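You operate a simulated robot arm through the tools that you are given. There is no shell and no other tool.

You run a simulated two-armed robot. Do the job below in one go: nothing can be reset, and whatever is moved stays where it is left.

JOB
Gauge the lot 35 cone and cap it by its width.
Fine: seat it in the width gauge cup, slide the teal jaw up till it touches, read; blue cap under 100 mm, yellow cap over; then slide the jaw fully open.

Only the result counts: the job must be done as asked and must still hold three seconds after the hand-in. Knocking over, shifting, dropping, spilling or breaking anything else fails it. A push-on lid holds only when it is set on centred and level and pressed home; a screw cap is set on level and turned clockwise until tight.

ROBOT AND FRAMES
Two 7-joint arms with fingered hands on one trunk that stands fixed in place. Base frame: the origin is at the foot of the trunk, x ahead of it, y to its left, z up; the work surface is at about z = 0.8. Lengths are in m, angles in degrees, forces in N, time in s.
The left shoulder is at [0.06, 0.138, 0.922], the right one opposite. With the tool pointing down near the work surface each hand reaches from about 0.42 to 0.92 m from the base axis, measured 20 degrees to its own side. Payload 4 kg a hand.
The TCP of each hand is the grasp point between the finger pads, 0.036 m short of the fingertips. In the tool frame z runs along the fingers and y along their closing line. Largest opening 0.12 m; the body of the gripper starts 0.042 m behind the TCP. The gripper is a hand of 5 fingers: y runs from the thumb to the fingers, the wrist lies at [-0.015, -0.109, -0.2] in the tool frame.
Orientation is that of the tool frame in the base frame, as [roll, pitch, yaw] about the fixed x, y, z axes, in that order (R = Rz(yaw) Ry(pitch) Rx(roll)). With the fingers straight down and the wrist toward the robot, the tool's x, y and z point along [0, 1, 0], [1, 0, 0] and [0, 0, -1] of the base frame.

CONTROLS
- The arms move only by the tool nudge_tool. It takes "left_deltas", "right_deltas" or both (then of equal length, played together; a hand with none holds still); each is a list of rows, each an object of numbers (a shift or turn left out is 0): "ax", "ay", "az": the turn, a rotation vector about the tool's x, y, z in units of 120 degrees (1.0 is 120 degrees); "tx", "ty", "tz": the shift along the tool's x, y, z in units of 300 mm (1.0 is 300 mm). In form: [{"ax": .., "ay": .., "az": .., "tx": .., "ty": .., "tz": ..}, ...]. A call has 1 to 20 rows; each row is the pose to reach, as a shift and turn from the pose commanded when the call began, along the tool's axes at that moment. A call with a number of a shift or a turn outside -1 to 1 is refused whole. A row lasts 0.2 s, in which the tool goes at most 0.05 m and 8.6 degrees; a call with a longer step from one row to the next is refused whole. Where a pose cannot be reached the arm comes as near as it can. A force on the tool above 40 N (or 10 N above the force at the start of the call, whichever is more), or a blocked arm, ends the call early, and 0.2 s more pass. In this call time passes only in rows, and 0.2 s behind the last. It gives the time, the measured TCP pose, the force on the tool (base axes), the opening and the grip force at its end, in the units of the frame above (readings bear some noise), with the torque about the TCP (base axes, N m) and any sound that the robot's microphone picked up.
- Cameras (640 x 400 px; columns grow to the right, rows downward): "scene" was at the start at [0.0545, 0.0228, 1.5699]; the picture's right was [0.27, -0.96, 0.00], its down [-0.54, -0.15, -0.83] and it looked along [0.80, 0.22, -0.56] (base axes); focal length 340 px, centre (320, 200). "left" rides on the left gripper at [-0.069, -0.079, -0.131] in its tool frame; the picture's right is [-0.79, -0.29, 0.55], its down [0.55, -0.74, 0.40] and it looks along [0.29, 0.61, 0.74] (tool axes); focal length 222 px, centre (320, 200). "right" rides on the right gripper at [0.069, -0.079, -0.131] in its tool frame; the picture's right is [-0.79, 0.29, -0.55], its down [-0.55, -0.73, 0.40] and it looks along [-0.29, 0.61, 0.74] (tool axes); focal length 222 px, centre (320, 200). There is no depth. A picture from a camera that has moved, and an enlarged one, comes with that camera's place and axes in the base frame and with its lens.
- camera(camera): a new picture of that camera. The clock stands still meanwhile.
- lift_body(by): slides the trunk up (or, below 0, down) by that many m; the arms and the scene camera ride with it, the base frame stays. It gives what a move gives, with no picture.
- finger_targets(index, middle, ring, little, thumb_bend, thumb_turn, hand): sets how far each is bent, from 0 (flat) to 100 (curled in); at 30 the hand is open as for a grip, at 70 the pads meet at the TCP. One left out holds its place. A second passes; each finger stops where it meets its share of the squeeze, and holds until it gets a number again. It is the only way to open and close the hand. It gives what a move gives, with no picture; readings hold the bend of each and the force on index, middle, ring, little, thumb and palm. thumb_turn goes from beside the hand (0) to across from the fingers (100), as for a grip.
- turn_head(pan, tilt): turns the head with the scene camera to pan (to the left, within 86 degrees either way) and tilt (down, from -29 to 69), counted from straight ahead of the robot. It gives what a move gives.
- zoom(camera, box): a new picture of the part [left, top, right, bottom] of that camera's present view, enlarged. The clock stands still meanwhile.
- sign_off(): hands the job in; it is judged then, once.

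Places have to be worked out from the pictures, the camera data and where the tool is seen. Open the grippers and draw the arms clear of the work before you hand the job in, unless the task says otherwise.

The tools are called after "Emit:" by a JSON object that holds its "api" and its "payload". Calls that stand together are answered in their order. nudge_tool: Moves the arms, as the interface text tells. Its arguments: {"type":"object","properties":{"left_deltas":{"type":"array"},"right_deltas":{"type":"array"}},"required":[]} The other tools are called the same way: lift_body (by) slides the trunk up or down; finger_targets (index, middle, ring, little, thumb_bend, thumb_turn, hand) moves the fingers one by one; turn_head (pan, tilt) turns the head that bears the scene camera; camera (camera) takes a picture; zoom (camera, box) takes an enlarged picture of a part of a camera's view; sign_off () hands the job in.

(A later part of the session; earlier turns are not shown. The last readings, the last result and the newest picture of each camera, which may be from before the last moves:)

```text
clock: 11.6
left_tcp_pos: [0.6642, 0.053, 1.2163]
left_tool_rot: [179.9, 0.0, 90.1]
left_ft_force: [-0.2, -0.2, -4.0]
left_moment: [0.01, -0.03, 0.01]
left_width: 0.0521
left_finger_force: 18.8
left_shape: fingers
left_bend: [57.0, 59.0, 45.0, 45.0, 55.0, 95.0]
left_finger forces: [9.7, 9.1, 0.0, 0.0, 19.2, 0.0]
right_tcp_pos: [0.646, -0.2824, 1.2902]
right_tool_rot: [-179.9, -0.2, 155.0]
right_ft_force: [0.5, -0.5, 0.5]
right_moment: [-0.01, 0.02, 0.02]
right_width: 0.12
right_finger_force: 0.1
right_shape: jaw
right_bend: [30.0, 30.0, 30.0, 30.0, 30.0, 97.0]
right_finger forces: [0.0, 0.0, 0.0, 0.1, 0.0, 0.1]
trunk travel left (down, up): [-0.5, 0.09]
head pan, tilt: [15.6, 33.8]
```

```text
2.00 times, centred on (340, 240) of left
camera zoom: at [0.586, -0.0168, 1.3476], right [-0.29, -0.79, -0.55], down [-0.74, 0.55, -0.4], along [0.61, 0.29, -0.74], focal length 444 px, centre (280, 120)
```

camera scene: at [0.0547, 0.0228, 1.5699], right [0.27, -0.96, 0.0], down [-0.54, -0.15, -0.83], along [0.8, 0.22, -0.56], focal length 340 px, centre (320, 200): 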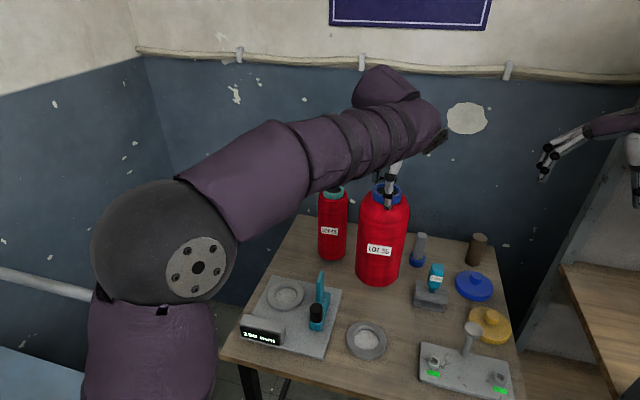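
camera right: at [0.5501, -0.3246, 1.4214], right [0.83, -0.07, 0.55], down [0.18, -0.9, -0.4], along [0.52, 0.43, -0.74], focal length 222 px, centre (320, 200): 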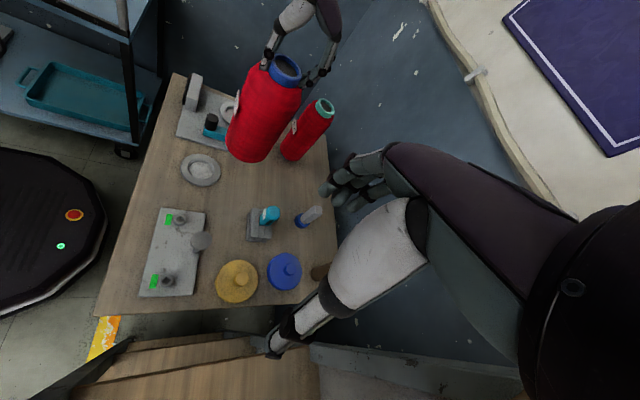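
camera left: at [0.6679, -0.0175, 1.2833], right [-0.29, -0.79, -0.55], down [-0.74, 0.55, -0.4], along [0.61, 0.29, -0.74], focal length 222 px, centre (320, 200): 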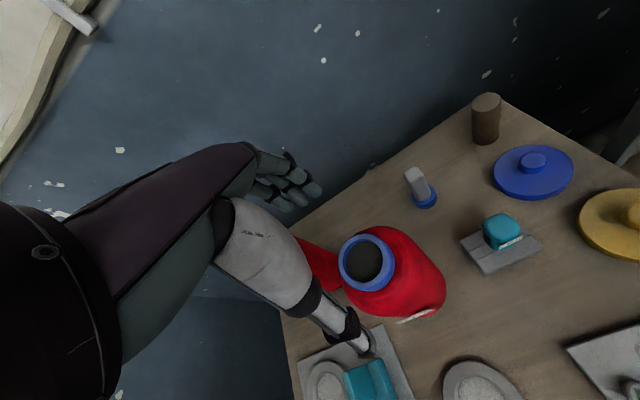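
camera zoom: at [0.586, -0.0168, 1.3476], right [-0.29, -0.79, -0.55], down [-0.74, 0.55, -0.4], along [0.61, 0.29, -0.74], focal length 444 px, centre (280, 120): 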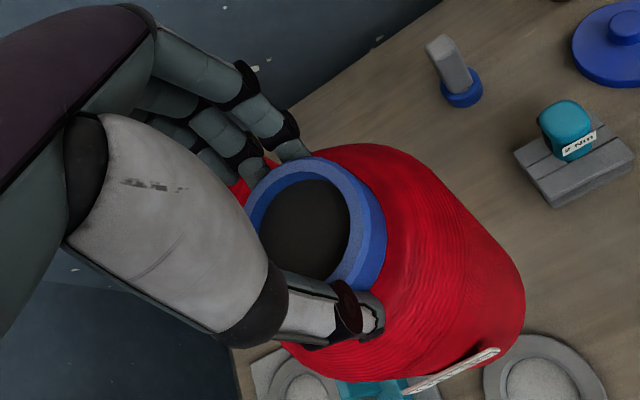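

The cone hangs at z≈+0.14 clear of the table. I zoom in to find its axis relative to the TCP, any tilt, and its foot.

Emit:
{"api": "zoom", "payload": {"camera": "right", "box": [210, 40, 340, 180]}}

Emit:
{"api": "zoom", "payload": {"camera": "scene", "box": [330, 160, 430, 300]}}

```text
2.86 times, centred on (275, 110) of right
camera zoom: at [0.5501, -0.3246, 1.4214], right [0.83, -0.07, 0.55], down [0.18, -0.9, -0.4], along [0.52, 0.43, -0.74], focal length 635 px, centre (449, 457)
```

zoom: 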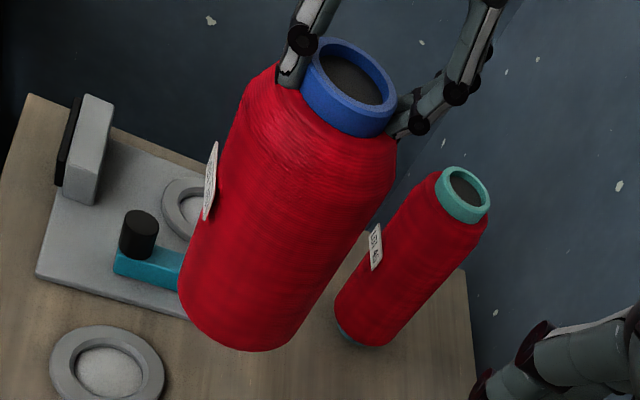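

```text
2.86 times, centred on (380, 230) of scene
camera zoom: at [0.0547, 0.0228, 1.5699], right [0.27, -0.96, 0.0], down [-0.54, -0.15, -0.83], along [0.8, 0.22, -0.56], focal length 970 px, centre (149, 114)
```

zoom: 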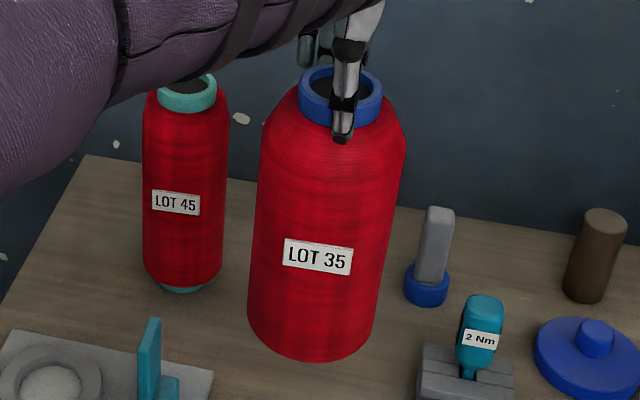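

Ring centre is now at (0.657, 0.049, 1.197), i.e. offset (−7, −3) mm from the TCP, and the cone hangs vertical. Now I refine the cup centre from all cameras.

Emit:
{"api": "zoom", "payload": {"camera": "scene", "box": [260, 270, 340, 330]}}

Emit:
{"api": "zoom", "payload": {"camera": "right", "box": [170, 70, 260, 160]}}

Emit:
{"api": "camera", "payload": {"camera": "left"}}

```text
6.67 times, centred on (300, 300) of scene
camera zoom: at [0.0547, 0.0228, 1.5699], right [0.27, -0.96, 0.0], down [-0.54, -0.15, -0.83], along [0.8, 0.22, -0.56], focal length 2264 px, centre (453, -467)
```

zoom: 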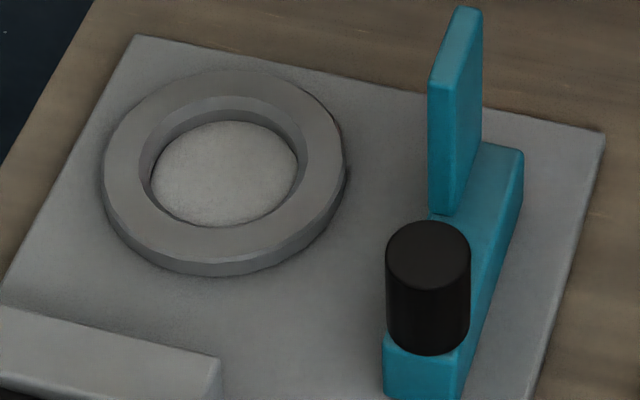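

```text
4.44 times, centred on (215, 115) of right
camera zoom: at [0.5501, -0.3246, 1.4214], right [0.83, -0.07, 0.55], down [0.18, -0.9, -0.4], along [0.52, 0.43, -0.74], focal length 987 px, centre (787, 578)
```

zoom: 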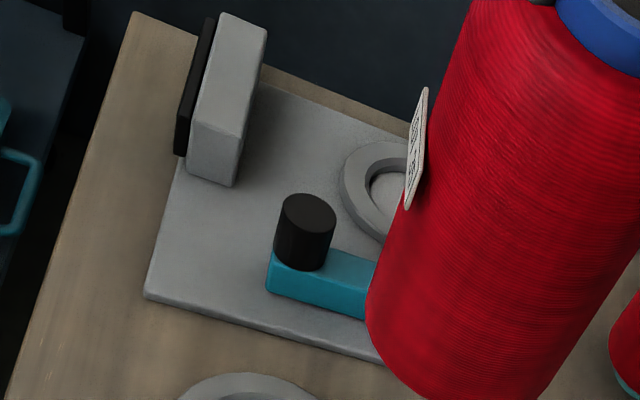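

```text
taken
camera left: at [0.586, -0.0168, 1.3476], right [-0.29, -0.79, -0.55], down [-0.74, 0.55, -0.4], along [0.61, 0.29, -0.74], focal length 222 px, centre (320, 200)
```

left: 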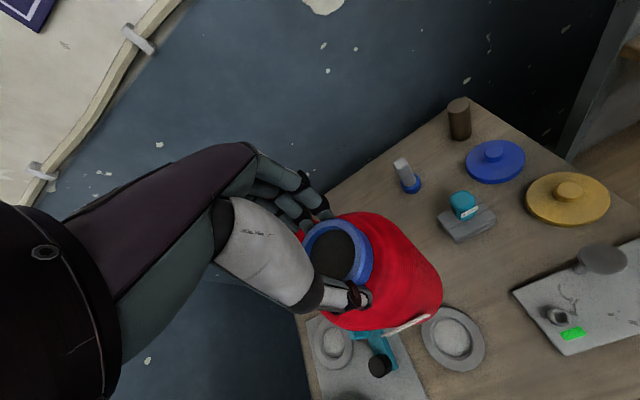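

Cup centre ≈(0.6475, 0.289), rim top ≈0.82, with a tapered bore from about 73 down to 62 mm, which guides the tube foot. I carry the cone over the cup at this height.

Emit:
{"api": "nudge_tool", "payload": {"left_deltas": [{"tx": 0.05}, {"tx": 0.13, "ty": -0.005}, {"tx": 0.23, "ty": -0.01}, {"tx": 0.34, "ty": -0.015}, {"tx": 0.45, "ty": -0.02}, {"tx": 0.56, "ty": -0.025}, {"tx": 0.66, "ty": -0.03}, {"tx": 0.74, "ty": -0.033}, {"tx": 0.785, "ty": -0.033}, {"tx": 0.797, "ty": -0.033}, {"tx": 0.797, "ty": -0.033}]}}

Emit:
{"api": "camera", "payload": {"camera": "right"}}

Emit:
{"api": "camera", "payload": {"camera": "scene"}}

Emit:
{"api": "camera", "payload": {"camera": "left"}}

```text
clock: 14.0
left_tcp_pos: [0.6552, 0.2919, 1.2168]
left_tool_rot: [-180.0, 0.1, 90.0]
left_ft_force: [0.0, 0.3, -4.5]
left_moment: [0.02, -0.04, -0.01]
left_width: 0.0522
left_finger_force: 18.5
left_shape: fingers
left_bend: [57.0, 59.0, 45.0, 45.0, 55.0, 95.0]
left_finger forces: [9.6, 9.2, 0.1, 0.0, 18.9, 0.1]
right_tcp_pos: [0.6461, -0.2816, 1.2908]
right_tool_rot: [-179.9, 0.0, 155.0]
right_ft_force: [-0.3, -0.7, -0.2]
right_moment: [0.02, -0.02, -0.05]
right_width: 0.12
right_finger_force: 0.1
right_shape: jaw
right_bend: [30.0, 30.0, 30.0, 30.0, 30.0, 97.0]
right_finger forces: [0.0, 0.1, 0.0, 0.1, 0.1, 0.1]
trunk travel left (down, up): [-0.5, 0.09]
head pan, tilt: [15.6, 33.8]
```

```text
taken
camera right: at [0.5503, -0.3245, 1.4213], right [0.83, -0.07, 0.55], down [0.18, -0.9, -0.4], along [0.52, 0.43, -0.74], focal length 222 px, centre (320, 200)
```

right: 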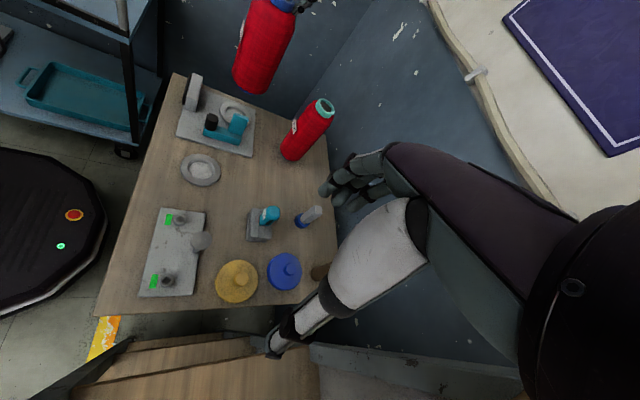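

```text
taken
camera scene: at [0.0549, 0.0229, 1.5699], right [0.27, -0.96, 0.0], down [-0.54, -0.15, -0.83], along [0.8, 0.22, -0.56], focal length 340 px, centre (320, 200)
```

scene: 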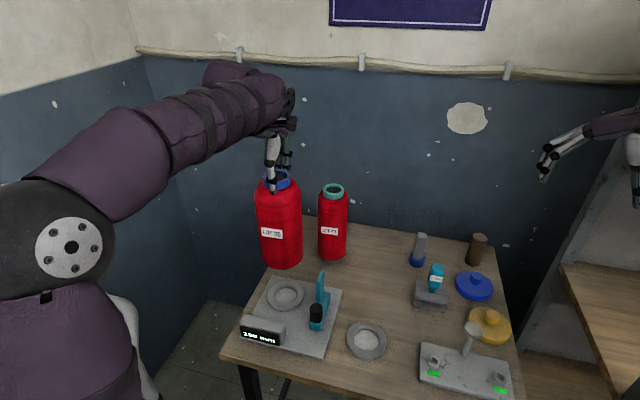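

```text
taken
camera left: at [0.577, 0.2219, 1.3479], right [-0.29, -0.79, -0.55], down [-0.74, 0.55, -0.4], along [0.61, 0.29, -0.74], focal length 222 px, centre (320, 200)
```

left: 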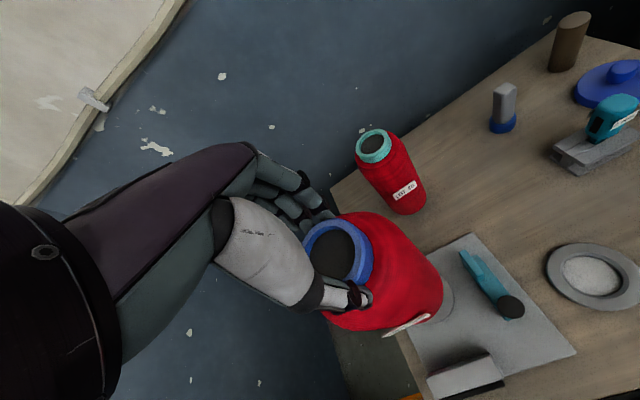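

The cone hangs over the cup. I lower it by 95 mm, leaving about 2 cm above the rim, and check alignment.

Emit:
{"api": "nudge_tool", "payload": {"left_deltas": [{"tz": 0.04}, {"tz": 0.1}, {"tz": 0.17}, {"tz": 0.23}, {"tz": 0.28}, {"tz": 0.31}, {"tz": 0.317}]}}

Emit:
{"api": "zoom", "payload": {"camera": "right", "box": [170, 0, 300, 160]}}

Emit:
{"api": "zoom", "payload": {"camera": "scene", "box": [240, 190, 350, 330]}}

Emit:
{"api": "zoom", "payload": {"camera": "right", "box": [200, 70, 270, 140]}}

```text
clock: 15.6
left_tcp_pos: [0.6566, 0.2925, 1.1216]
left_tool_rot: [-179.9, 0.0, 90.0]
left_ft_force: [0.1, -0.3, -5.3]
left_moment: [0.01, -0.04, -0.01]
left_width: 0.0521
left_finger_force: 19.0
left_shape: fingers
left_bend: [57.0, 59.0, 45.0, 45.0, 55.0, 95.0]
left_finger forces: [9.6, 9.2, 0.0, 0.1, 18.9, 0.0]
right_tcp_pos: [0.6465, -0.2813, 1.2897]
right_tool_rot: [179.9, 0.0, 154.8]
right_ft_force: [0.2, -0.1, 0.1]
right_moment: [-0.02, 0.0, -0.02]
right_width: 0.1198
right_finger_force: 0.2
right_shape: jaw
right_bend: [30.0, 30.0, 30.0, 30.0, 30.0, 97.0]
right_finger forces: [0.1, 0.1, 0.1, 0.0, 0.1, 0.1]
trunk travel left (down, up): [-0.5, 0.09]
head pan, tilt: [15.6, 33.8]
```

```text
2.50 times, centred on (235, 80) of right
camera zoom: at [0.5503, -0.3245, 1.4213], right [0.83, -0.07, 0.55], down [0.18, -0.9, -0.4], along [0.52, 0.43, -0.74], focal length 555 px, centre (532, 500)
```

zoom: 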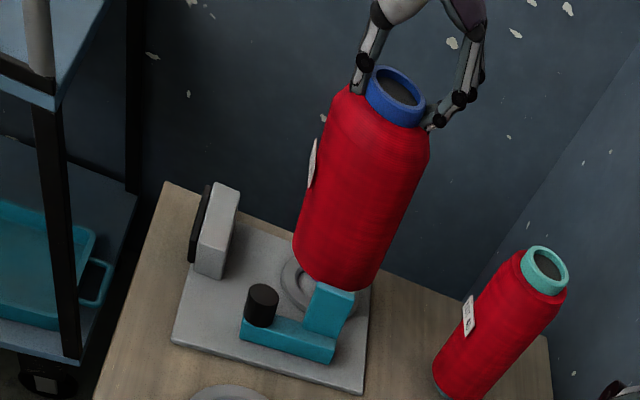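

```text
2.86 times, centred on (295, 260) of scene
camera zoom: at [0.0549, 0.0229, 1.5699], right [0.27, -0.96, 0.0], down [-0.54, -0.15, -0.83], along [0.8, 0.22, -0.56], focal length 970 px, centre (391, 29)
```

zoom: 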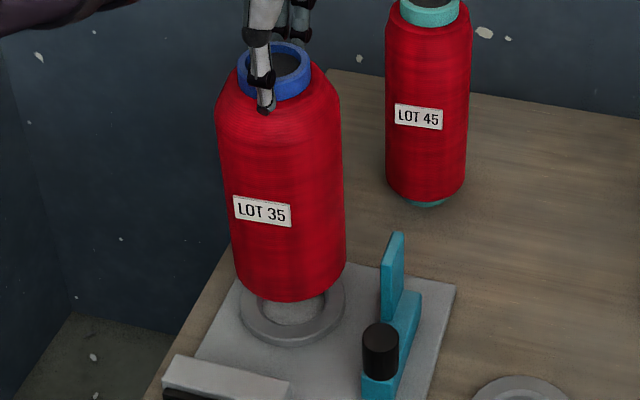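

```text
5.71 times, centred on (235, 105) of right
camera zoom: at [0.5503, -0.3245, 1.4213], right [0.83, -0.07, 0.55], down [0.18, -0.9, -0.4], along [0.52, 0.43, -0.74], focal length 1269 px, centre (806, 743)
```

zoom: 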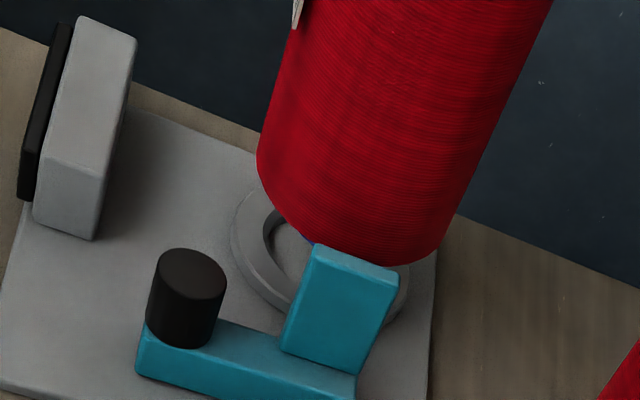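

Alignment looks good: cone axis ≈(0.650, 0.288), cup ≈(0.649, 0.288), foot ≈20 mm above the rim. I descend in small steps and watch the force.

Emit:
{"api": "nudge_tool", "payload": {"left_deltas": [{"tz": 0.013}, {"tz": 0.026}, {"tz": 0.039}, {"tz": 0.052}, {"tz": 0.062}]}}

Emit:
{"api": "zoom", "payload": {"camera": "scene", "box": [240, 190, 350, 330]}}

Emit:
{"api": "zoom", "payload": {"camera": "right", "box": [200, 60, 280, 140]}}

```text
clock: 16.8
left_tcp_pos: [0.6558, 0.2894, 1.1023]
left_tool_rot: [-180.0, 0.1, 90.1]
left_ft_force: [0.2, -0.1, -4.8]
left_moment: [0.04, -0.02, 0.0]
left_width: 0.0524
left_finger_force: 19.1
left_shape: fingers
left_bend: [57.0, 59.0, 45.0, 45.0, 55.0, 95.0]
left_finger forces: [9.7, 9.2, 0.0, 0.0, 18.9, 0.0]
right_tcp_pos: [0.6455, -0.2818, 1.2904]
right_tool_rot: [180.0, -0.2, 154.9]
right_ft_force: [0.7, 0.8, 0.5]
right_moment: [0.01, 0.02, -0.01]
right_width: 0.12
right_finger_force: 0.1
right_shape: jaw
right_bend: [30.0, 30.0, 30.0, 30.0, 30.0, 97.0]
right_finger forces: [0.1, 0.0, 0.0, 0.1, 0.0, 0.1]
trunk travel left (down, up): [-0.5, 0.09]
head pan, tilt: [15.6, 33.8]
```

```text
2.86 times, centred on (295, 260) of scene
camera zoom: at [0.055, 0.0229, 1.5699], right [0.27, -0.96, 0.0], down [-0.54, -0.15, -0.83], along [0.8, 0.22, -0.56], focal length 970 px, centre (391, 29)
```

zoom: 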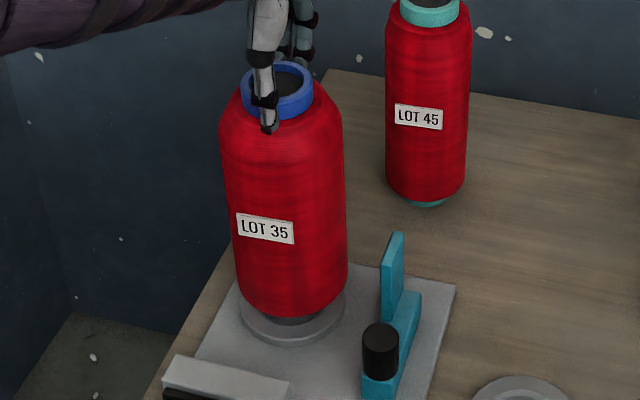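

```text
5.00 times, centred on (240, 100) of right
camera zoom: at [0.5504, -0.3245, 1.4213], right [0.83, -0.07, 0.55], down [0.18, -0.9, -0.4], along [0.52, 0.43, -0.74], focal length 1111 px, centre (720, 700)
```

zoom: 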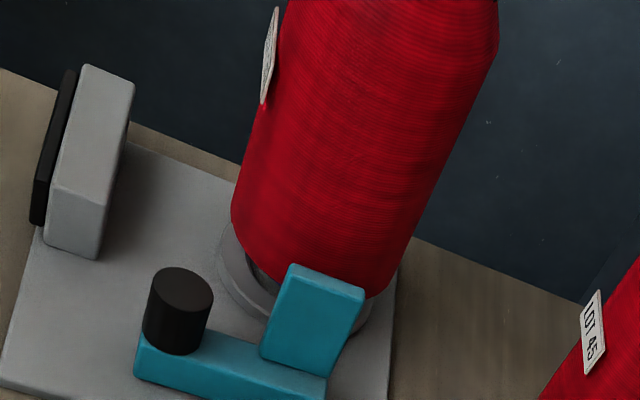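

No contact yet. I continue downward in fine steps.

Emit:
{"api": "nudge_tool", "payload": {"left_deltas": [{"tz": 0.007}, {"tz": 0.014}, {"tz": 0.021}, {"tz": 0.028}]}}

```text
clock: 17.8
left_tcp_pos: [0.6553, 0.2903, 1.0938]
left_tool_rot: [-179.9, 0.1, 90.0]
left_ft_force: [0.5, 0.3, -3.6]
left_moment: [0.04, -0.01, -0.02]
left_width: 0.0521
left_finger_force: 19.0
left_shape: fingers
left_bend: [57.0, 59.0, 45.0, 45.0, 55.0, 95.0]
left_finger forces: [9.6, 9.2, 0.0, 0.0, 18.9, 0.0]
right_tcp_pos: [0.6462, -0.281, 1.29]
right_tool_rot: [180.0, -0.1, 154.9]
right_ft_force: [0.0, 0.4, -0.2]
right_moment: [-0.02, -0.01, 0.0]
right_width: 0.12
right_finger_force: 0.1
right_shape: jaw
right_bend: [30.0, 30.0, 30.0, 30.0, 30.0, 97.0]
right_finger forces: [0.0, 0.0, 0.0, 0.1, 0.0, 0.1]
trunk travel left (down, up): [-0.5, 0.09]
head pan, tilt: [15.6, 33.8]
```

Force changed only slightly. I continue 4 mm more.

Emit:
{"api": "nudge_tool", "payload": {"left_deltas": [{"tz": 0.007}, {"tz": 0.013}]}}

Emit:
{"api": "zoom", "payload": {"camera": "scene", "box": [240, 190, 350, 330]}}

Emit:
{"api": "zoom", "payload": {"camera": "right", "box": [200, 60, 280, 140]}}

```text
clock: 18.4
left_tcp_pos: [0.656, 0.2888, 1.0903]
left_tool_rot: [180.0, 0.0, 90.0]
left_ft_force: [-0.5, 0.1, -4.5]
left_moment: [0.01, 0.03, 0.02]
left_width: 0.052
left_finger_force: 18.6
left_shape: fingers
left_bend: [57.0, 59.0, 45.0, 45.0, 55.0, 95.0]
left_finger forces: [9.6, 9.2, 0.1, 0.0, 18.9, 0.0]
right_tcp_pos: [0.6462, -0.2821, 1.2897]
right_tool_rot: [179.9, -0.1, 154.9]
right_ft_force: [-0.1, -0.3, 0.0]
right_moment: [-0.01, 0.02, -0.01]
right_width: 0.1198
right_finger_force: 0.0
right_shape: jaw
right_bend: [30.0, 30.0, 30.0, 30.0, 30.0, 97.0]
right_finger forces: [0.0, 0.0, 0.1, 0.0, 0.0, 0.1]
trunk travel left (down, up): [-0.5, 0.09]
head pan, tilt: [15.6, 33.8]
```

```text
2.86 times, centred on (295, 260) of scene
camera zoom: at [0.0549, 0.0229, 1.5699], right [0.27, -0.96, 0.0], down [-0.54, -0.15, -0.83], along [0.8, 0.22, -0.56], focal length 970 px, centre (391, 29)
```

zoom: 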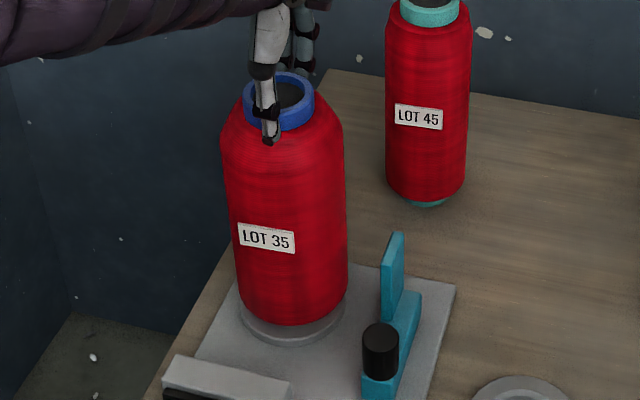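

```text
5.00 times, centred on (240, 100) of right
camera zoom: at [0.5503, -0.3245, 1.4213], right [0.83, -0.07, 0.55], down [0.18, -0.9, -0.4], along [0.52, 0.43, -0.74], focal length 1111 px, centre (720, 700)
```

zoom: 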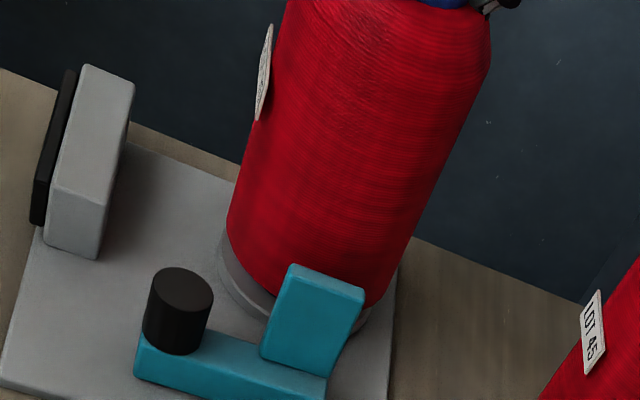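

Still carrying full weight, so not seated yet. I go on down 2 mm at a time.

Emit:
{"api": "nudge_tool", "payload": {"left_deltas": [{"tz": 0.005}, {"tz": 0.01}]}}

Emit:
{"api": "nudge_tool", "payload": {"left_deltas": [{"tz": 0.005}, {"tz": 0.01}]}}

```text
clock: 19.0
left_tcp_pos: [0.6549, 0.2909, 1.0876]
left_tool_rot: [180.0, 0.0, 90.0]
left_ft_force: [0.7, 0.7, -4.7]
left_moment: [0.01, 0.0, -0.05]
left_width: 0.0522
left_finger_force: 19.1
left_shape: fingers
left_bend: [57.0, 59.0, 45.0, 45.0, 55.0, 95.0]
left_finger forces: [9.6, 9.2, 0.1, 0.1, 19.0, 0.0]
right_tcp_pos: [0.6464, -0.2817, 1.2906]
right_tool_rot: [180.0, -0.2, 154.8]
right_ft_force: [-1.1, -0.1, 0.0]
right_moment: [-0.04, 0.01, 0.03]
right_width: 0.1202
right_finger_force: 0.1
right_shape: jaw
right_bend: [30.0, 30.0, 30.0, 30.0, 30.0, 97.0]
right_finger forces: [0.2, 0.1, 0.1, 0.0, 0.0, 0.0]
trunk travel left (down, up): [-0.5, 0.09]
head pan, tilt: [15.6, 33.8]
```

```text
clock: 19.6
left_tcp_pos: [0.6557, 0.2908, 1.0845]
left_tool_rot: [-180.0, 0.0, 90.0]
left_ft_force: [0.8, -0.2, -3.1]
left_moment: [0.02, 0.0, -0.05]
left_width: 0.052
left_finger_force: 18.7
left_shape: fingers
left_bend: [57.0, 59.0, 45.0, 45.0, 55.0, 95.0]
left_finger forces: [9.6, 9.3, 0.0, 0.0, 18.8, 0.0]
right_tcp_pos: [0.6465, -0.282, 1.2914]
right_tool_rot: [180.0, -0.1, 154.9]
right_ft_force: [0.7, -0.2, 1.1]
right_moment: [-0.05, 0.01, 0.03]
right_width: 0.12
right_finger_force: 0.1
right_shape: jaw
right_bend: [30.0, 30.0, 30.0, 30.0, 30.0, 97.0]
right_finger forces: [0.0, 0.0, 0.1, 0.0, 0.0, 0.1]
trunk travel left (down, up): [-0.5, 0.09]
head pan, tilt: [15.6, 33.8]
```

Foot is now about 10 mm above the table level; contact may be starting. Two more small steps.

Emit:
{"api": "nudge_tool", "payload": {"left_deltas": [{"tz": 0.004}, {"tz": 0.008}]}}

Emit:
{"api": "zoom", "payload": {"camera": "right", "box": [200, 60, 280, 140]}}

Emit:
{"api": "zoom", "payload": {"camera": "scene", "box": [240, 190, 350, 330]}}

```text
clock: 20.2
left_tcp_pos: [0.6547, 0.2908, 1.0834]
left_tool_rot: [179.9, 0.1, 90.0]
left_ft_force: [0.2, 0.7, 3.9]
left_moment: [-0.05, 0.14, -0.02]
left_width: 0.0521
left_finger_force: 19.0
left_shape: fingers
left_bend: [57.0, 59.0, 45.0, 45.0, 55.0, 95.0]
left_finger forces: [9.8, 9.6, 0.0, 0.0, 19.0, 0.1]
right_tcp_pos: [0.6462, -0.281, 1.291]
right_tool_rot: [-180.0, -0.2, 154.9]
right_ft_force: [-0.4, 0.4, -1.0]
right_moment: [0.03, -0.01, 0.01]
right_width: 0.1199
right_finger_force: 0.0
right_shape: jaw
right_bend: [30.0, 30.0, 30.0, 30.0, 30.0, 97.0]
right_finger forces: [0.1, 0.0, 0.0, 0.1, 0.0, 0.0]
trunk travel left (down, up): [-0.5, 0.09]
head pan, tilt: [15.6, 33.8]
```

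```text
5.00 times, centred on (240, 100) of right
camera zoom: at [0.5497, -0.3248, 1.4216], right [0.83, -0.07, 0.55], down [0.18, -0.9, -0.4], along [0.52, 0.43, -0.74], focal length 1111 px, centre (720, 700)
```

zoom: 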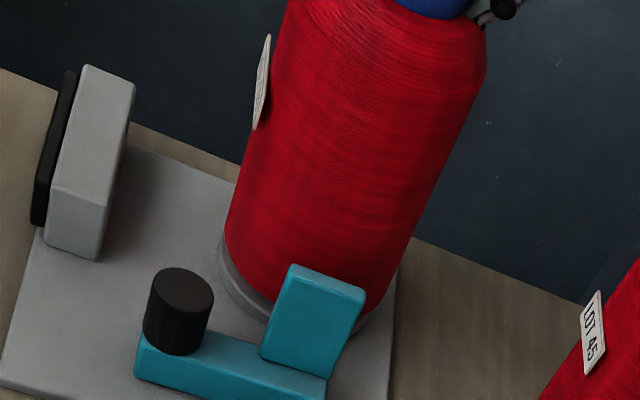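

```text
2.86 times, centred on (295, 260) of scene
camera zoom: at [0.0543, 0.0226, 1.5701], right [0.27, -0.96, 0.0], down [-0.54, -0.15, -0.83], along [0.8, 0.22, -0.56], focal length 970 px, centre (391, 29)
```

zoom: 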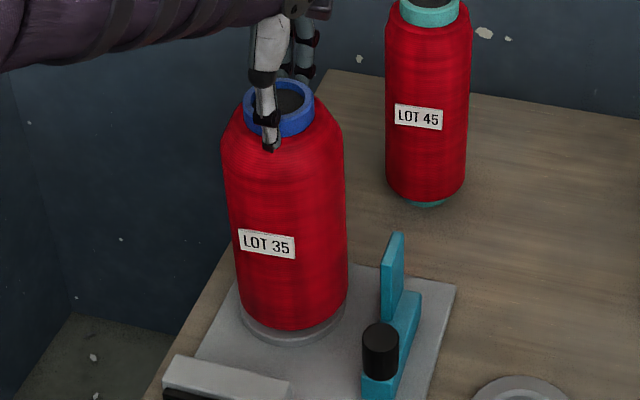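

Contact: the load has shifted from −4.7 to +3.9 N. I press another millimetre to check it is seated on the floor and not just on the taper.

Emit:
{"api": "nudge_tool", "payload": {"left_deltas": [{"tz": 0.003}, {"tz": 0.006}]}}

```text
clock: 20.8
left_tcp_pos: [0.6566, 0.2886, 1.0825]
left_tool_rot: [179.6, 0.0, 89.9]
left_ft_force: [1.9, 1.8, 15.0]
left_moment: [-0.04, 0.23, -0.02]
left_width: 0.0523
left_finger_force: 19.8
left_shape: fingers
left_bend: [57.0, 59.0, 45.0, 45.0, 55.0, 95.0]
left_finger forces: [10.3, 10.1, 0.0, 0.0, 18.6, 0.0]
right_tcp_pos: [0.645, -0.2819, 1.2909]
right_tool_rot: [179.8, -0.1, 154.8]
right_ft_force: [-0.2, -0.1, 0.3]
right_moment: [-0.01, -0.03, -0.02]
right_width: 0.1198
right_finger_force: 0.0
right_shape: jaw
right_bend: [30.0, 30.0, 30.0, 30.0, 30.0, 97.0]
right_finger forces: [0.0, 0.0, 0.1, 0.0, 0.0, 0.0]
trunk travel left (down, up): [-0.5, 0.09]
head pan, tilt: [15.6, 33.8]
```

Stiff vertical contact at 15 N with only small side forces, so it sits on the cup. I relieve the load and open the fingers to 46 symmetrically.

Emit:
{"api": "nudge_tool", "payload": {"left_deltas": [{"tz": -0.004}, {"tz": -0.007}]}}

Emit:
{"api": "finger_targets", "payload": {"hand": "left", "index": 46, "middle": 46, "ring": 42, "little": 42, "thumb_bend": 44}}

Emit:
{"api": "zoom", "payload": {"camera": "right", "box": [200, 20, 300, 140]}}

Emit:
{"api": "zoom", "payload": {"camera": "scene", "box": [240, 190, 350, 330]}}

Emit:
{"api": "zoom", "payload": {"camera": "left", "box": [220, 140, 460, 340]}}

```text
clock: 21.4
left_tcp_pos: [0.6552, 0.2898, 1.0826]
left_tool_rot: [180.0, 0.0, 90.0]
left_ft_force: [1.2, 0.3, 13.4]
left_moment: [-0.04, 0.11, 0.01]
left_width: 0.0523
left_finger_force: 20.2
left_shape: fingers
left_bend: [57.0, 59.0, 45.0, 45.0, 55.0, 95.0]
left_finger forces: [10.6, 10.5, 0.0, 0.0, 18.9, 0.1]
right_tcp_pos: [0.6448, -0.2809, 1.2912]
right_tool_rot: [179.9, 0.0, 154.9]
right_ft_force: [0.3, 0.3, -0.3]
right_moment: [0.02, -0.02, 0.0]
right_width: 0.1202
right_finger_force: 0.1
right_shape: jaw
right_bend: [30.0, 30.0, 30.0, 30.0, 30.0, 97.0]
right_finger forces: [0.1, 0.1, 0.1, 0.0, 0.1, 0.1]
trunk travel left (down, up): [-0.5, 0.09]
head pan, tilt: [15.6, 33.8]
```

```text
clock: 22.4
left_tcp_pos: [0.6555, 0.2903, 1.0829]
left_tool_rot: [-179.9, 0.0, 90.1]
left_ft_force: [0.5, 0.2, 0.2]
left_moment: [0.01, 0.03, -0.02]
left_width: 0.0746
left_finger_force: 0.1
left_shape: fingers
left_bend: [46.0, 46.0, 42.0, 42.0, 44.0, 97.0]
left_finger forces: [0.0, 0.0, 0.1, 0.0, 0.1, 0.0]
right_tcp_pos: [0.6459, -0.2827, 1.2896]
right_tool_rot: [180.0, -0.1, 155.0]
right_ft_force: [0.5, 0.3, 0.2]
right_moment: [0.02, -0.02, -0.01]
right_width: 0.12
right_finger_force: 0.1
right_shape: jaw
right_bend: [30.0, 30.0, 30.0, 30.0, 30.0, 97.0]
right_finger forces: [0.0, 0.0, 0.1, 0.1, 0.0, 0.1]
trunk travel left (down, up): [-0.5, 0.09]
head pan, tilt: [15.6, 33.8]
```

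```text
3.33 times, centred on (250, 80) of right
camera zoom: at [0.5501, -0.3246, 1.4214], right [0.83, -0.07, 0.55], down [0.18, -0.9, -0.4], along [0.52, 0.43, -0.74], focal length 740 px, centre (553, 600)
```

zoom: 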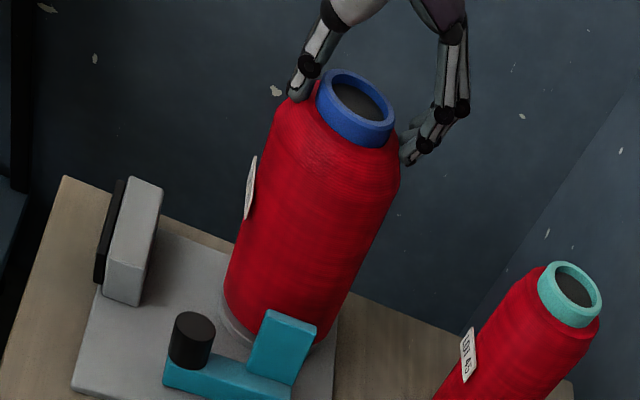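

```text
2.86 times, centred on (295, 260) of scene
camera zoom: at [0.0547, 0.0228, 1.5699], right [0.27, -0.96, 0.0], down [-0.54, -0.15, -0.83], along [0.8, 0.22, -0.56], focal length 970 px, centre (391, 29)
```

zoom: 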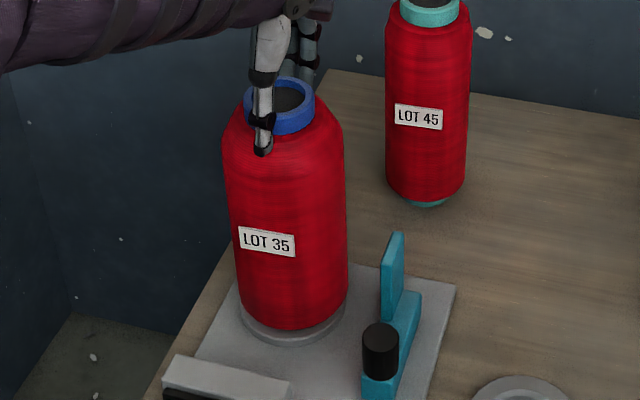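

```text
2.00 times, centred on (340, 240) of left
camera zoom: at [0.5768, 0.2209, 1.2133], right [-0.29, -0.79, -0.55], down [-0.74, 0.55, -0.4], along [0.61, 0.29, -0.74], focal length 444 px, centre (280, 120)
```

zoom: 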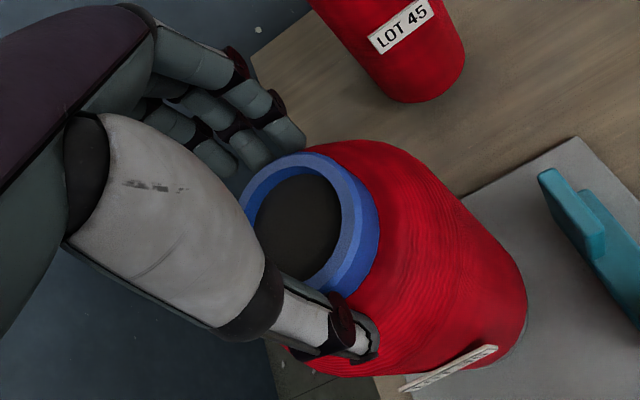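

The cone stands free and upright in the cup. I open fully and lift the left hand straight up clear of it.

Emit:
{"api": "finger_targets", "payload": {"hand": "left", "index": 30, "middle": 30, "ring": 30, "little": 30, "thumb_bend": 30}}

Emit:
{"api": "nudge_tool", "payload": {"left_deltas": [{"tz": -0.06}, {"tz": -0.15}, {"tz": -0.27}, {"tz": -0.4}, {"tz": -0.5}]}}

Emit:
{"api": "camera", "payload": {"camera": "left"}}

Emit:
{"api": "zoom", "payload": {"camera": "right", "box": [160, 20, 290, 160]}}

Emit:
{"api": "zoom", "payload": {"camera": "scene", "box": [230, 190, 350, 350]}}

```text
clock: 23.4
left_tcp_pos: [0.6555, 0.2897, 1.0826]
left_tool_rot: [179.9, 0.0, 90.0]
left_ft_force: [0.3, -0.3, 0.1]
left_moment: [0.02, -0.02, 0.0]
left_width: 0.1188
left_finger_force: 0.1
left_shape: fingers
left_bend: [30.0, 30.0, 30.0, 30.0, 30.0, 97.0]
left_finger forces: [0.0, 0.0, 0.1, 0.1, 0.0, 0.0]
right_tcp_pos: [0.6463, -0.2818, 1.29]
right_tool_rot: [180.0, -0.1, 154.9]
right_ft_force: [-0.2, -0.4, -0.2]
right_moment: [0.0, 0.01, -0.05]
right_width: 0.1203
right_finger_force: 0.0
right_shape: jaw
right_bend: [30.0, 30.0, 30.0, 30.0, 30.0, 97.0]
right_finger forces: [0.0, 0.1, 0.1, 0.0, 0.0, 0.0]
trunk travel left (down, up): [-0.5, 0.09]
head pan, tilt: [15.6, 33.8]
```

```text
clock: 24.6
left_tcp_pos: [0.6537, 0.2907, 1.2332]
left_tool_rot: [-180.0, -0.1, 89.9]
left_ft_force: [-0.7, -0.3, 0.4]
left_moment: [-0.01, -0.03, 0.0]
left_width: 0.1191
left_finger_force: 0.0
left_shape: fingers
left_bend: [30.0, 30.0, 30.0, 30.0, 30.0, 97.0]
left_finger forces: [0.0, 0.1, 0.1, 0.1, 0.1, 0.0]
right_tcp_pos: [0.6457, -0.2808, 1.2907]
right_tool_rot: [-179.9, -0.1, 155.0]
right_ft_force: [-0.2, 0.1, 0.1]
right_moment: [-0.02, -0.01, -0.02]
right_width: 0.12
right_finger_force: 0.0
right_shape: jaw
right_bend: [30.0, 30.0, 30.0, 30.0, 30.0, 97.0]
right_finger forces: [0.0, 0.0, 0.0, 0.1, 0.1, 0.0]
trunk travel left (down, up): [-0.5, 0.09]
head pan, tilt: [15.6, 33.8]
```

```text
taken
camera left: at [0.5752, 0.2216, 1.3634], right [-0.29, -0.79, -0.55], down [-0.74, 0.55, -0.4], along [0.61, 0.29, -0.74], focal length 222 px, centre (320, 200)
```

left: 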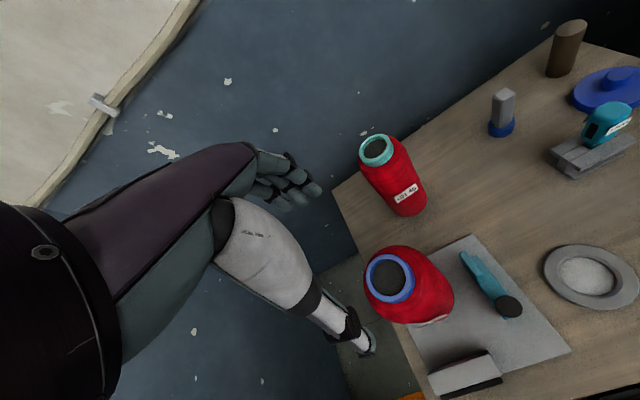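

```text
2.86 times, centred on (225, 90) of right
camera zoom: at [0.5498, -0.3247, 1.4215], right [0.83, -0.07, 0.55], down [0.18, -0.9, -0.4], along [0.52, 0.43, -0.74], focal length 635 px, centre (591, 514)
```

zoom: 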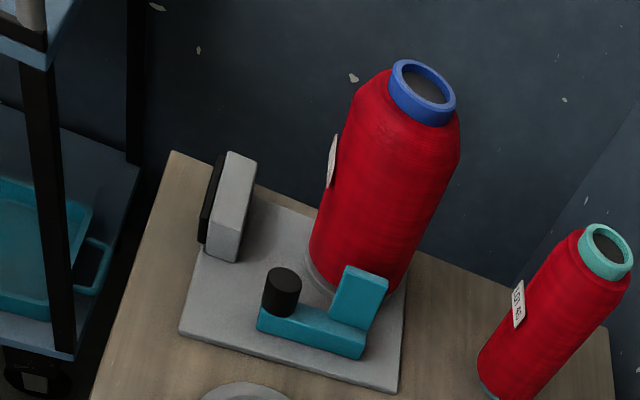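

```text
2.50 times, centred on (290, 270) of scene
camera zoom: at [0.0544, 0.0227, 1.5699], right [0.27, -0.96, 0.0], down [-0.54, -0.15, -0.83], along [0.8, 0.22, -0.56], focal length 849 px, centre (395, 25)
```

zoom: 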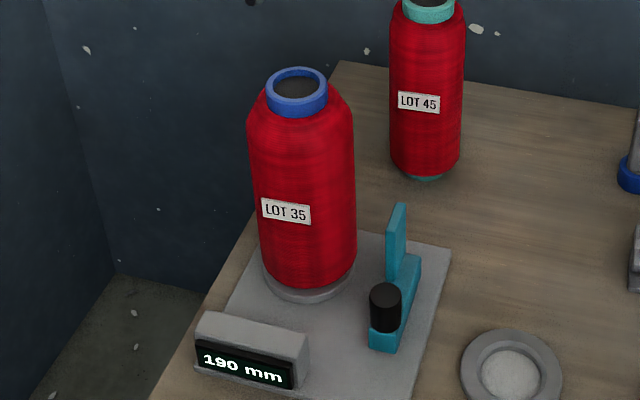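

The cone is seated at (0.648, 0.2875) with the ring top at 1.067, upright. I plan to push the knob (≈(0.582, 0.180), top z≈0.876) in +y with the right hand's index side, so I first retract the left hand to the left and turn the right hand back to its normal yaw.

Emit:
{"api": "nudge_tool", "payload": {"right_deltas": [{"az": 0.07}, {"az": 0.14}, {"az": 0.21}, {"az": 0.28}, {"az": 0.35}, {"az": 0.42}, {"az": 0.49}, {"az": 0.54}], "left_deltas": [{"tx": 0.06}, {"tx": 0.13}, {"tx": 0.2}, {"tx": 0.27}, {"tx": 0.34}, {"tx": 0.4}, {"tx": 0.4}, {"tx": 0.4}]}}

Emit:
{"api": "camera", "payload": {"camera": "scene"}}

```text
clock: 26.4
left_tcp_pos: [0.6556, 0.4116, 1.2311]
left_tool_rot: [180.0, 0.0, 90.0]
left_ft_force: [0.9, -0.1, 0.5]
left_moment: [0.0, 0.0, -0.04]
left_width: 0.1189
left_finger_force: 0.0
left_shape: fingers
left_bend: [30.0, 30.0, 30.0, 30.0, 30.0, 97.0]
left_finger forces: [0.0, 0.0, 0.0, 0.0, 0.1, 0.0]
right_tcp_pos: [0.6454, -0.2815, 1.2902]
right_tool_rot: [180.0, 0.1, 90.0]
right_ft_force: [-0.1, 0.9, -1.2]
right_moment: [0.0, 0.0, 0.04]
right_width: 0.12
right_finger_force: 0.1
right_shape: jaw
right_bend: [30.0, 30.0, 30.0, 30.0, 30.0, 97.0]
right_finger forces: [0.1, 0.1, 0.0, 0.0, 0.1, 0.0]
trunk travel left (down, up): [-0.5, 0.09]
head pan, tilt: [15.6, 33.8]
```

```text
taken
camera scene: at [0.0546, 0.0231, 1.5699], right [0.27, -0.96, 0.0], down [-0.54, -0.15, -0.83], along [0.8, 0.22, -0.56], focal length 340 px, centre (320, 200)
```

scene: 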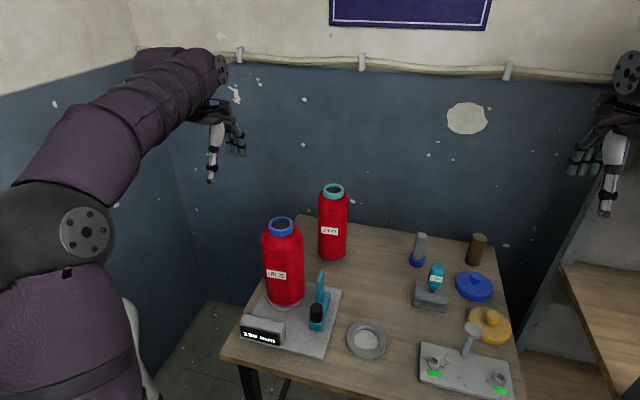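

Now I carry the right hand left and toward the robot, staying high.

Emit:
{"api": "nudge_tool", "payload": {"right_deltas": [{"tx": 0.1, "ty": -0.06}, {"tx": 0.22, "ty": -0.13}, {"tx": 0.35, "ty": -0.2}, {"tx": 0.48, "ty": -0.28}, {"tx": 0.6, "ty": -0.35}, {"tx": 0.7, "ty": -0.4}, {"tx": 0.8, "ty": -0.41}, {"tx": 0.9, "ty": -0.41}, {"tx": 0.98, "ty": -0.41}]}}

Emit:
{"api": "nudge_tool", "payload": {"right_deltas": [{"tx": 0.08, "tz": 0.1}, {"tx": 0.15, "tz": 0.25}, {"tx": 0.15, "tz": 0.4}, {"tx": 0.15, "tz": 0.55}, {"tx": 0.15, "tz": 0.65}]}}

Emit:
{"api": "camera", "payload": {"camera": "scene"}}

Emit:
{"api": "camera", "payload": {"camera": "right"}}

Emit:
{"api": "camera", "payload": {"camera": "left"}}

```text
clock: 28.4
left_tcp_pos: [0.655, 0.4113, 1.2317]
left_tool_rot: [-180.0, 0.0, 90.0]
left_ft_force: [0.5, 0.6, -0.3]
left_moment: [0.01, 0.0, 0.0]
left_width: 0.119
left_finger_force: 0.1
left_shape: fingers
left_bend: [30.0, 30.0, 30.0, 30.0, 30.0, 97.0]
left_finger forces: [0.1, 0.0, 0.1, 0.0, 0.1, 0.0]
right_tcp_pos: [0.5234, 0.0137, 1.2919]
right_tool_rot: [-180.0, -0.1, 90.0]
right_ft_force: [0.8, 0.0, 0.4]
right_moment: [-0.03, 0.01, 0.0]
right_width: 0.1197
right_finger_force: 0.0
right_shape: jaw
right_bend: [30.0, 30.0, 30.0, 30.0, 30.0, 97.0]
right_finger forces: [0.0, 0.0, 0.0, 0.1, 0.0, 0.0]
trunk travel left (down, up): [-0.5, 0.09]
head pan, tilt: [15.6, 33.8]
```

```text
clock: 29.6
left_tcp_pos: [0.6559, 0.4118, 1.2319]
left_tool_rot: [-179.8, 0.0, 90.0]
left_ft_force: [-0.7, 0.7, -0.5]
left_moment: [0.02, -0.02, -0.01]
left_width: 0.119
left_finger_force: 0.1
left_shape: fingers
left_bend: [30.0, 30.0, 30.0, 30.0, 30.0, 97.0]
left_finger forces: [0.0, 0.0, 0.1, 0.0, 0.1, 0.0]
right_tcp_pos: [0.5208, 0.055, 1.0961]
right_tool_rot: [-180.0, -0.1, 90.0]
right_ft_force: [0.3, -0.2, 0.8]
right_moment: [-0.01, -0.01, -0.01]
right_width: 0.1199
right_finger_force: 0.1
right_shape: jaw
right_bend: [30.0, 30.0, 30.0, 30.0, 30.0, 97.0]
right_finger forces: [0.1, 0.0, 0.1, 0.0, 0.1, 0.0]
trunk travel left (down, up): [-0.5, 0.09]
head pan, tilt: [15.6, 33.8]
```

```text
taken
camera scene: at [0.0547, 0.0229, 1.57], right [0.27, -0.96, 0.0], down [-0.54, -0.15, -0.83], along [0.8, 0.22, -0.56], focal length 340 px, centre (320, 200)
```

scene: 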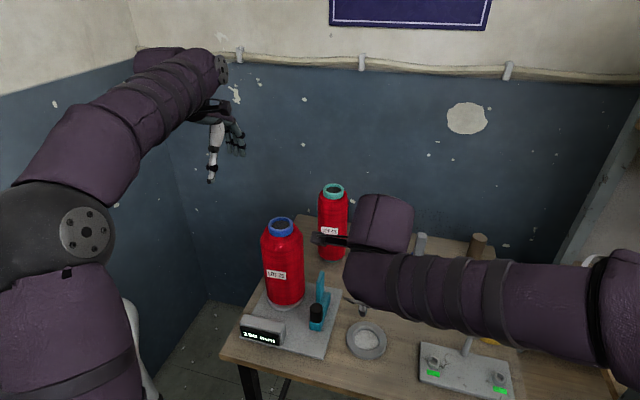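

```text
taken
camera right: at [0.4414, 0.1247, 1.2265], right [0.29, -0.79, 0.55], down [-0.73, -0.55, -0.4], along [0.61, -0.28, -0.74], focal length 222 px, centre (320, 200)
```

right: 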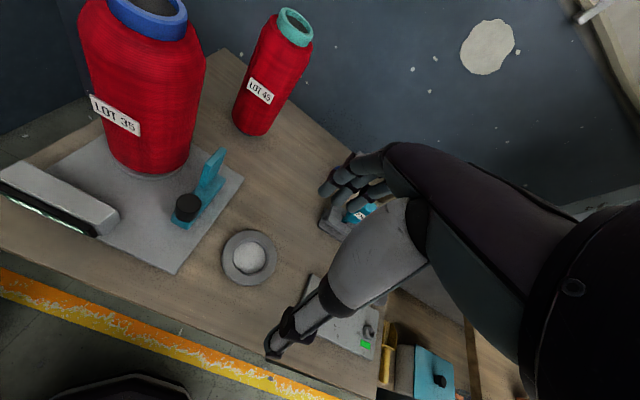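

```text
taken
camera left: at [0.5765, 0.3421, 1.3632], right [-0.29, -0.79, -0.55], down [-0.74, 0.55, -0.4], along [0.61, 0.29, -0.74], focal length 222 px, centre (320, 200)
```

left: 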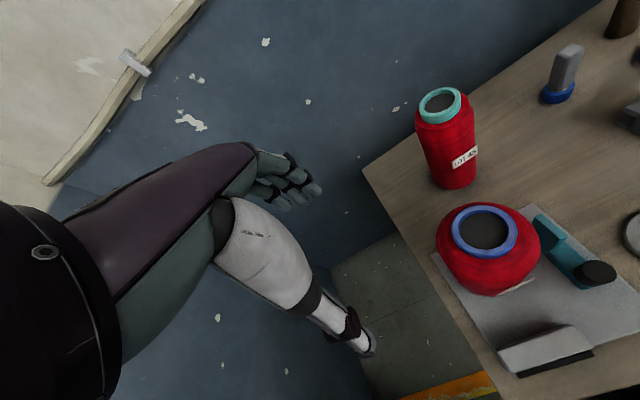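

The right hand is in front of the gauge at (0.521, 0.055, 1.096). I lower it beside the knob on its right side, with fingertips at about z 0.85, above the spare dish.

Emit:
{"api": "nudge_tool", "payload": {"right_deltas": [{"tx": 0.03, "tz": 0.12}, {"tx": 0.06, "tz": 0.26}, {"tx": 0.09, "tz": 0.4}, {"tx": 0.1, "tz": 0.52}, {"tx": 0.1, "tz": 0.62}, {"tx": 0.1, "tz": 0.68}]}}

Emit:
{"api": "zoom", "payload": {"camera": "scene", "box": [240, 220, 420, 370]}}

Emit:
{"api": "camera", "payload": {"camera": "right"}}

Emit:
{"api": "zoom", "payload": {"camera": "left", "box": [440, 180, 640, 380]}}

```text
clock: 31.0
left_tcp_pos: [0.6557, 0.4108, 1.2318]
left_tool_rot: [180.0, 0.1, 90.0]
left_ft_force: [-0.3, 0.2, -0.2]
left_moment: [0.01, 0.0, 0.0]
left_width: 0.1191
left_finger_force: 0.1
left_shape: fingers
left_bend: [30.0, 30.0, 30.0, 30.0, 30.0, 97.0]
left_finger forces: [0.0, 0.0, 0.1, 0.0, 0.0, 0.1]
right_tcp_pos: [0.5196, 0.0878, 0.8886]
right_tool_rot: [179.9, -0.1, 90.1]
right_ft_force: [0.1, -0.8, -0.6]
right_moment: [0.0, -0.01, 0.02]
right_width: 0.12
right_finger_force: 0.0
right_shape: jaw
right_bend: [30.0, 30.0, 30.0, 30.0, 30.0, 97.0]
right_finger forces: [0.0, 0.1, 0.0, 0.0, 0.1, 0.0]
trunk travel left (down, up): [-0.5, 0.09]
head pan, tilt: [15.6, 33.8]
```

```text
2.67 times, centred on (330, 295) of scene
camera zoom: at [0.0548, 0.0229, 1.5699], right [0.27, -0.96, 0.0], down [-0.54, -0.15, -0.83], along [0.8, 0.22, -0.56], focal length 906 px, centre (293, -53)
```

zoom: 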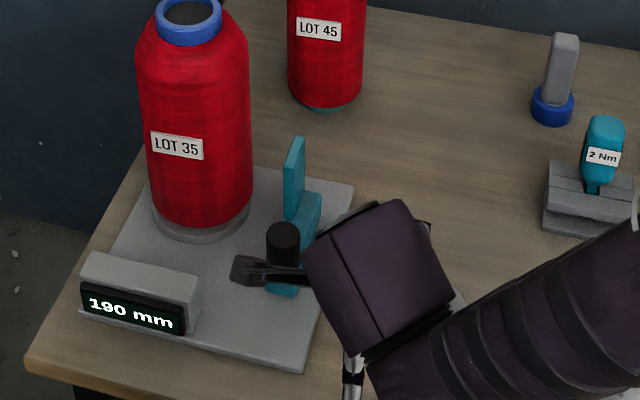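

```text
taken
camera right: at [0.4406, 0.1549, 1.0205], right [0.29, -0.78, 0.55], down [-0.73, -0.55, -0.4], along [0.61, -0.28, -0.74], focal length 222 px, centre (320, 200)
```

right: 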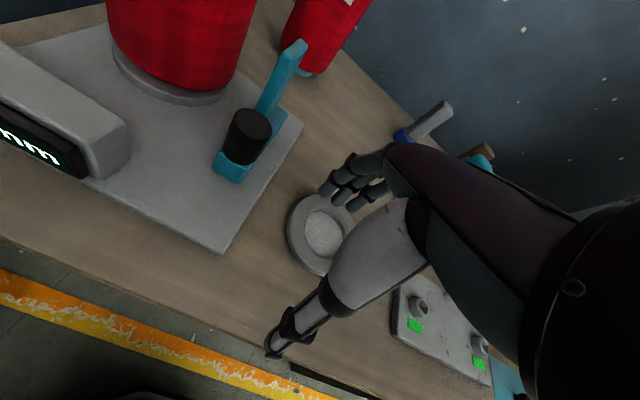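

```text
2.00 times, centred on (540, 280) of left
camera zoom: at [0.5766, 0.342, 1.3632], right [-0.29, -0.79, -0.55], down [-0.74, 0.55, -0.4], along [0.61, 0.29, -0.74], focal length 444 px, centre (-120, 40)
```

zoom: 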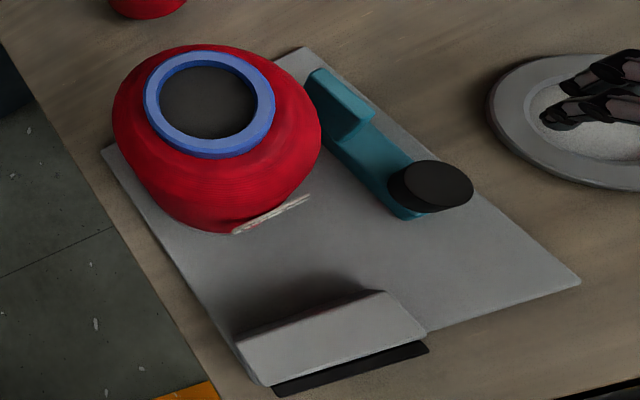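

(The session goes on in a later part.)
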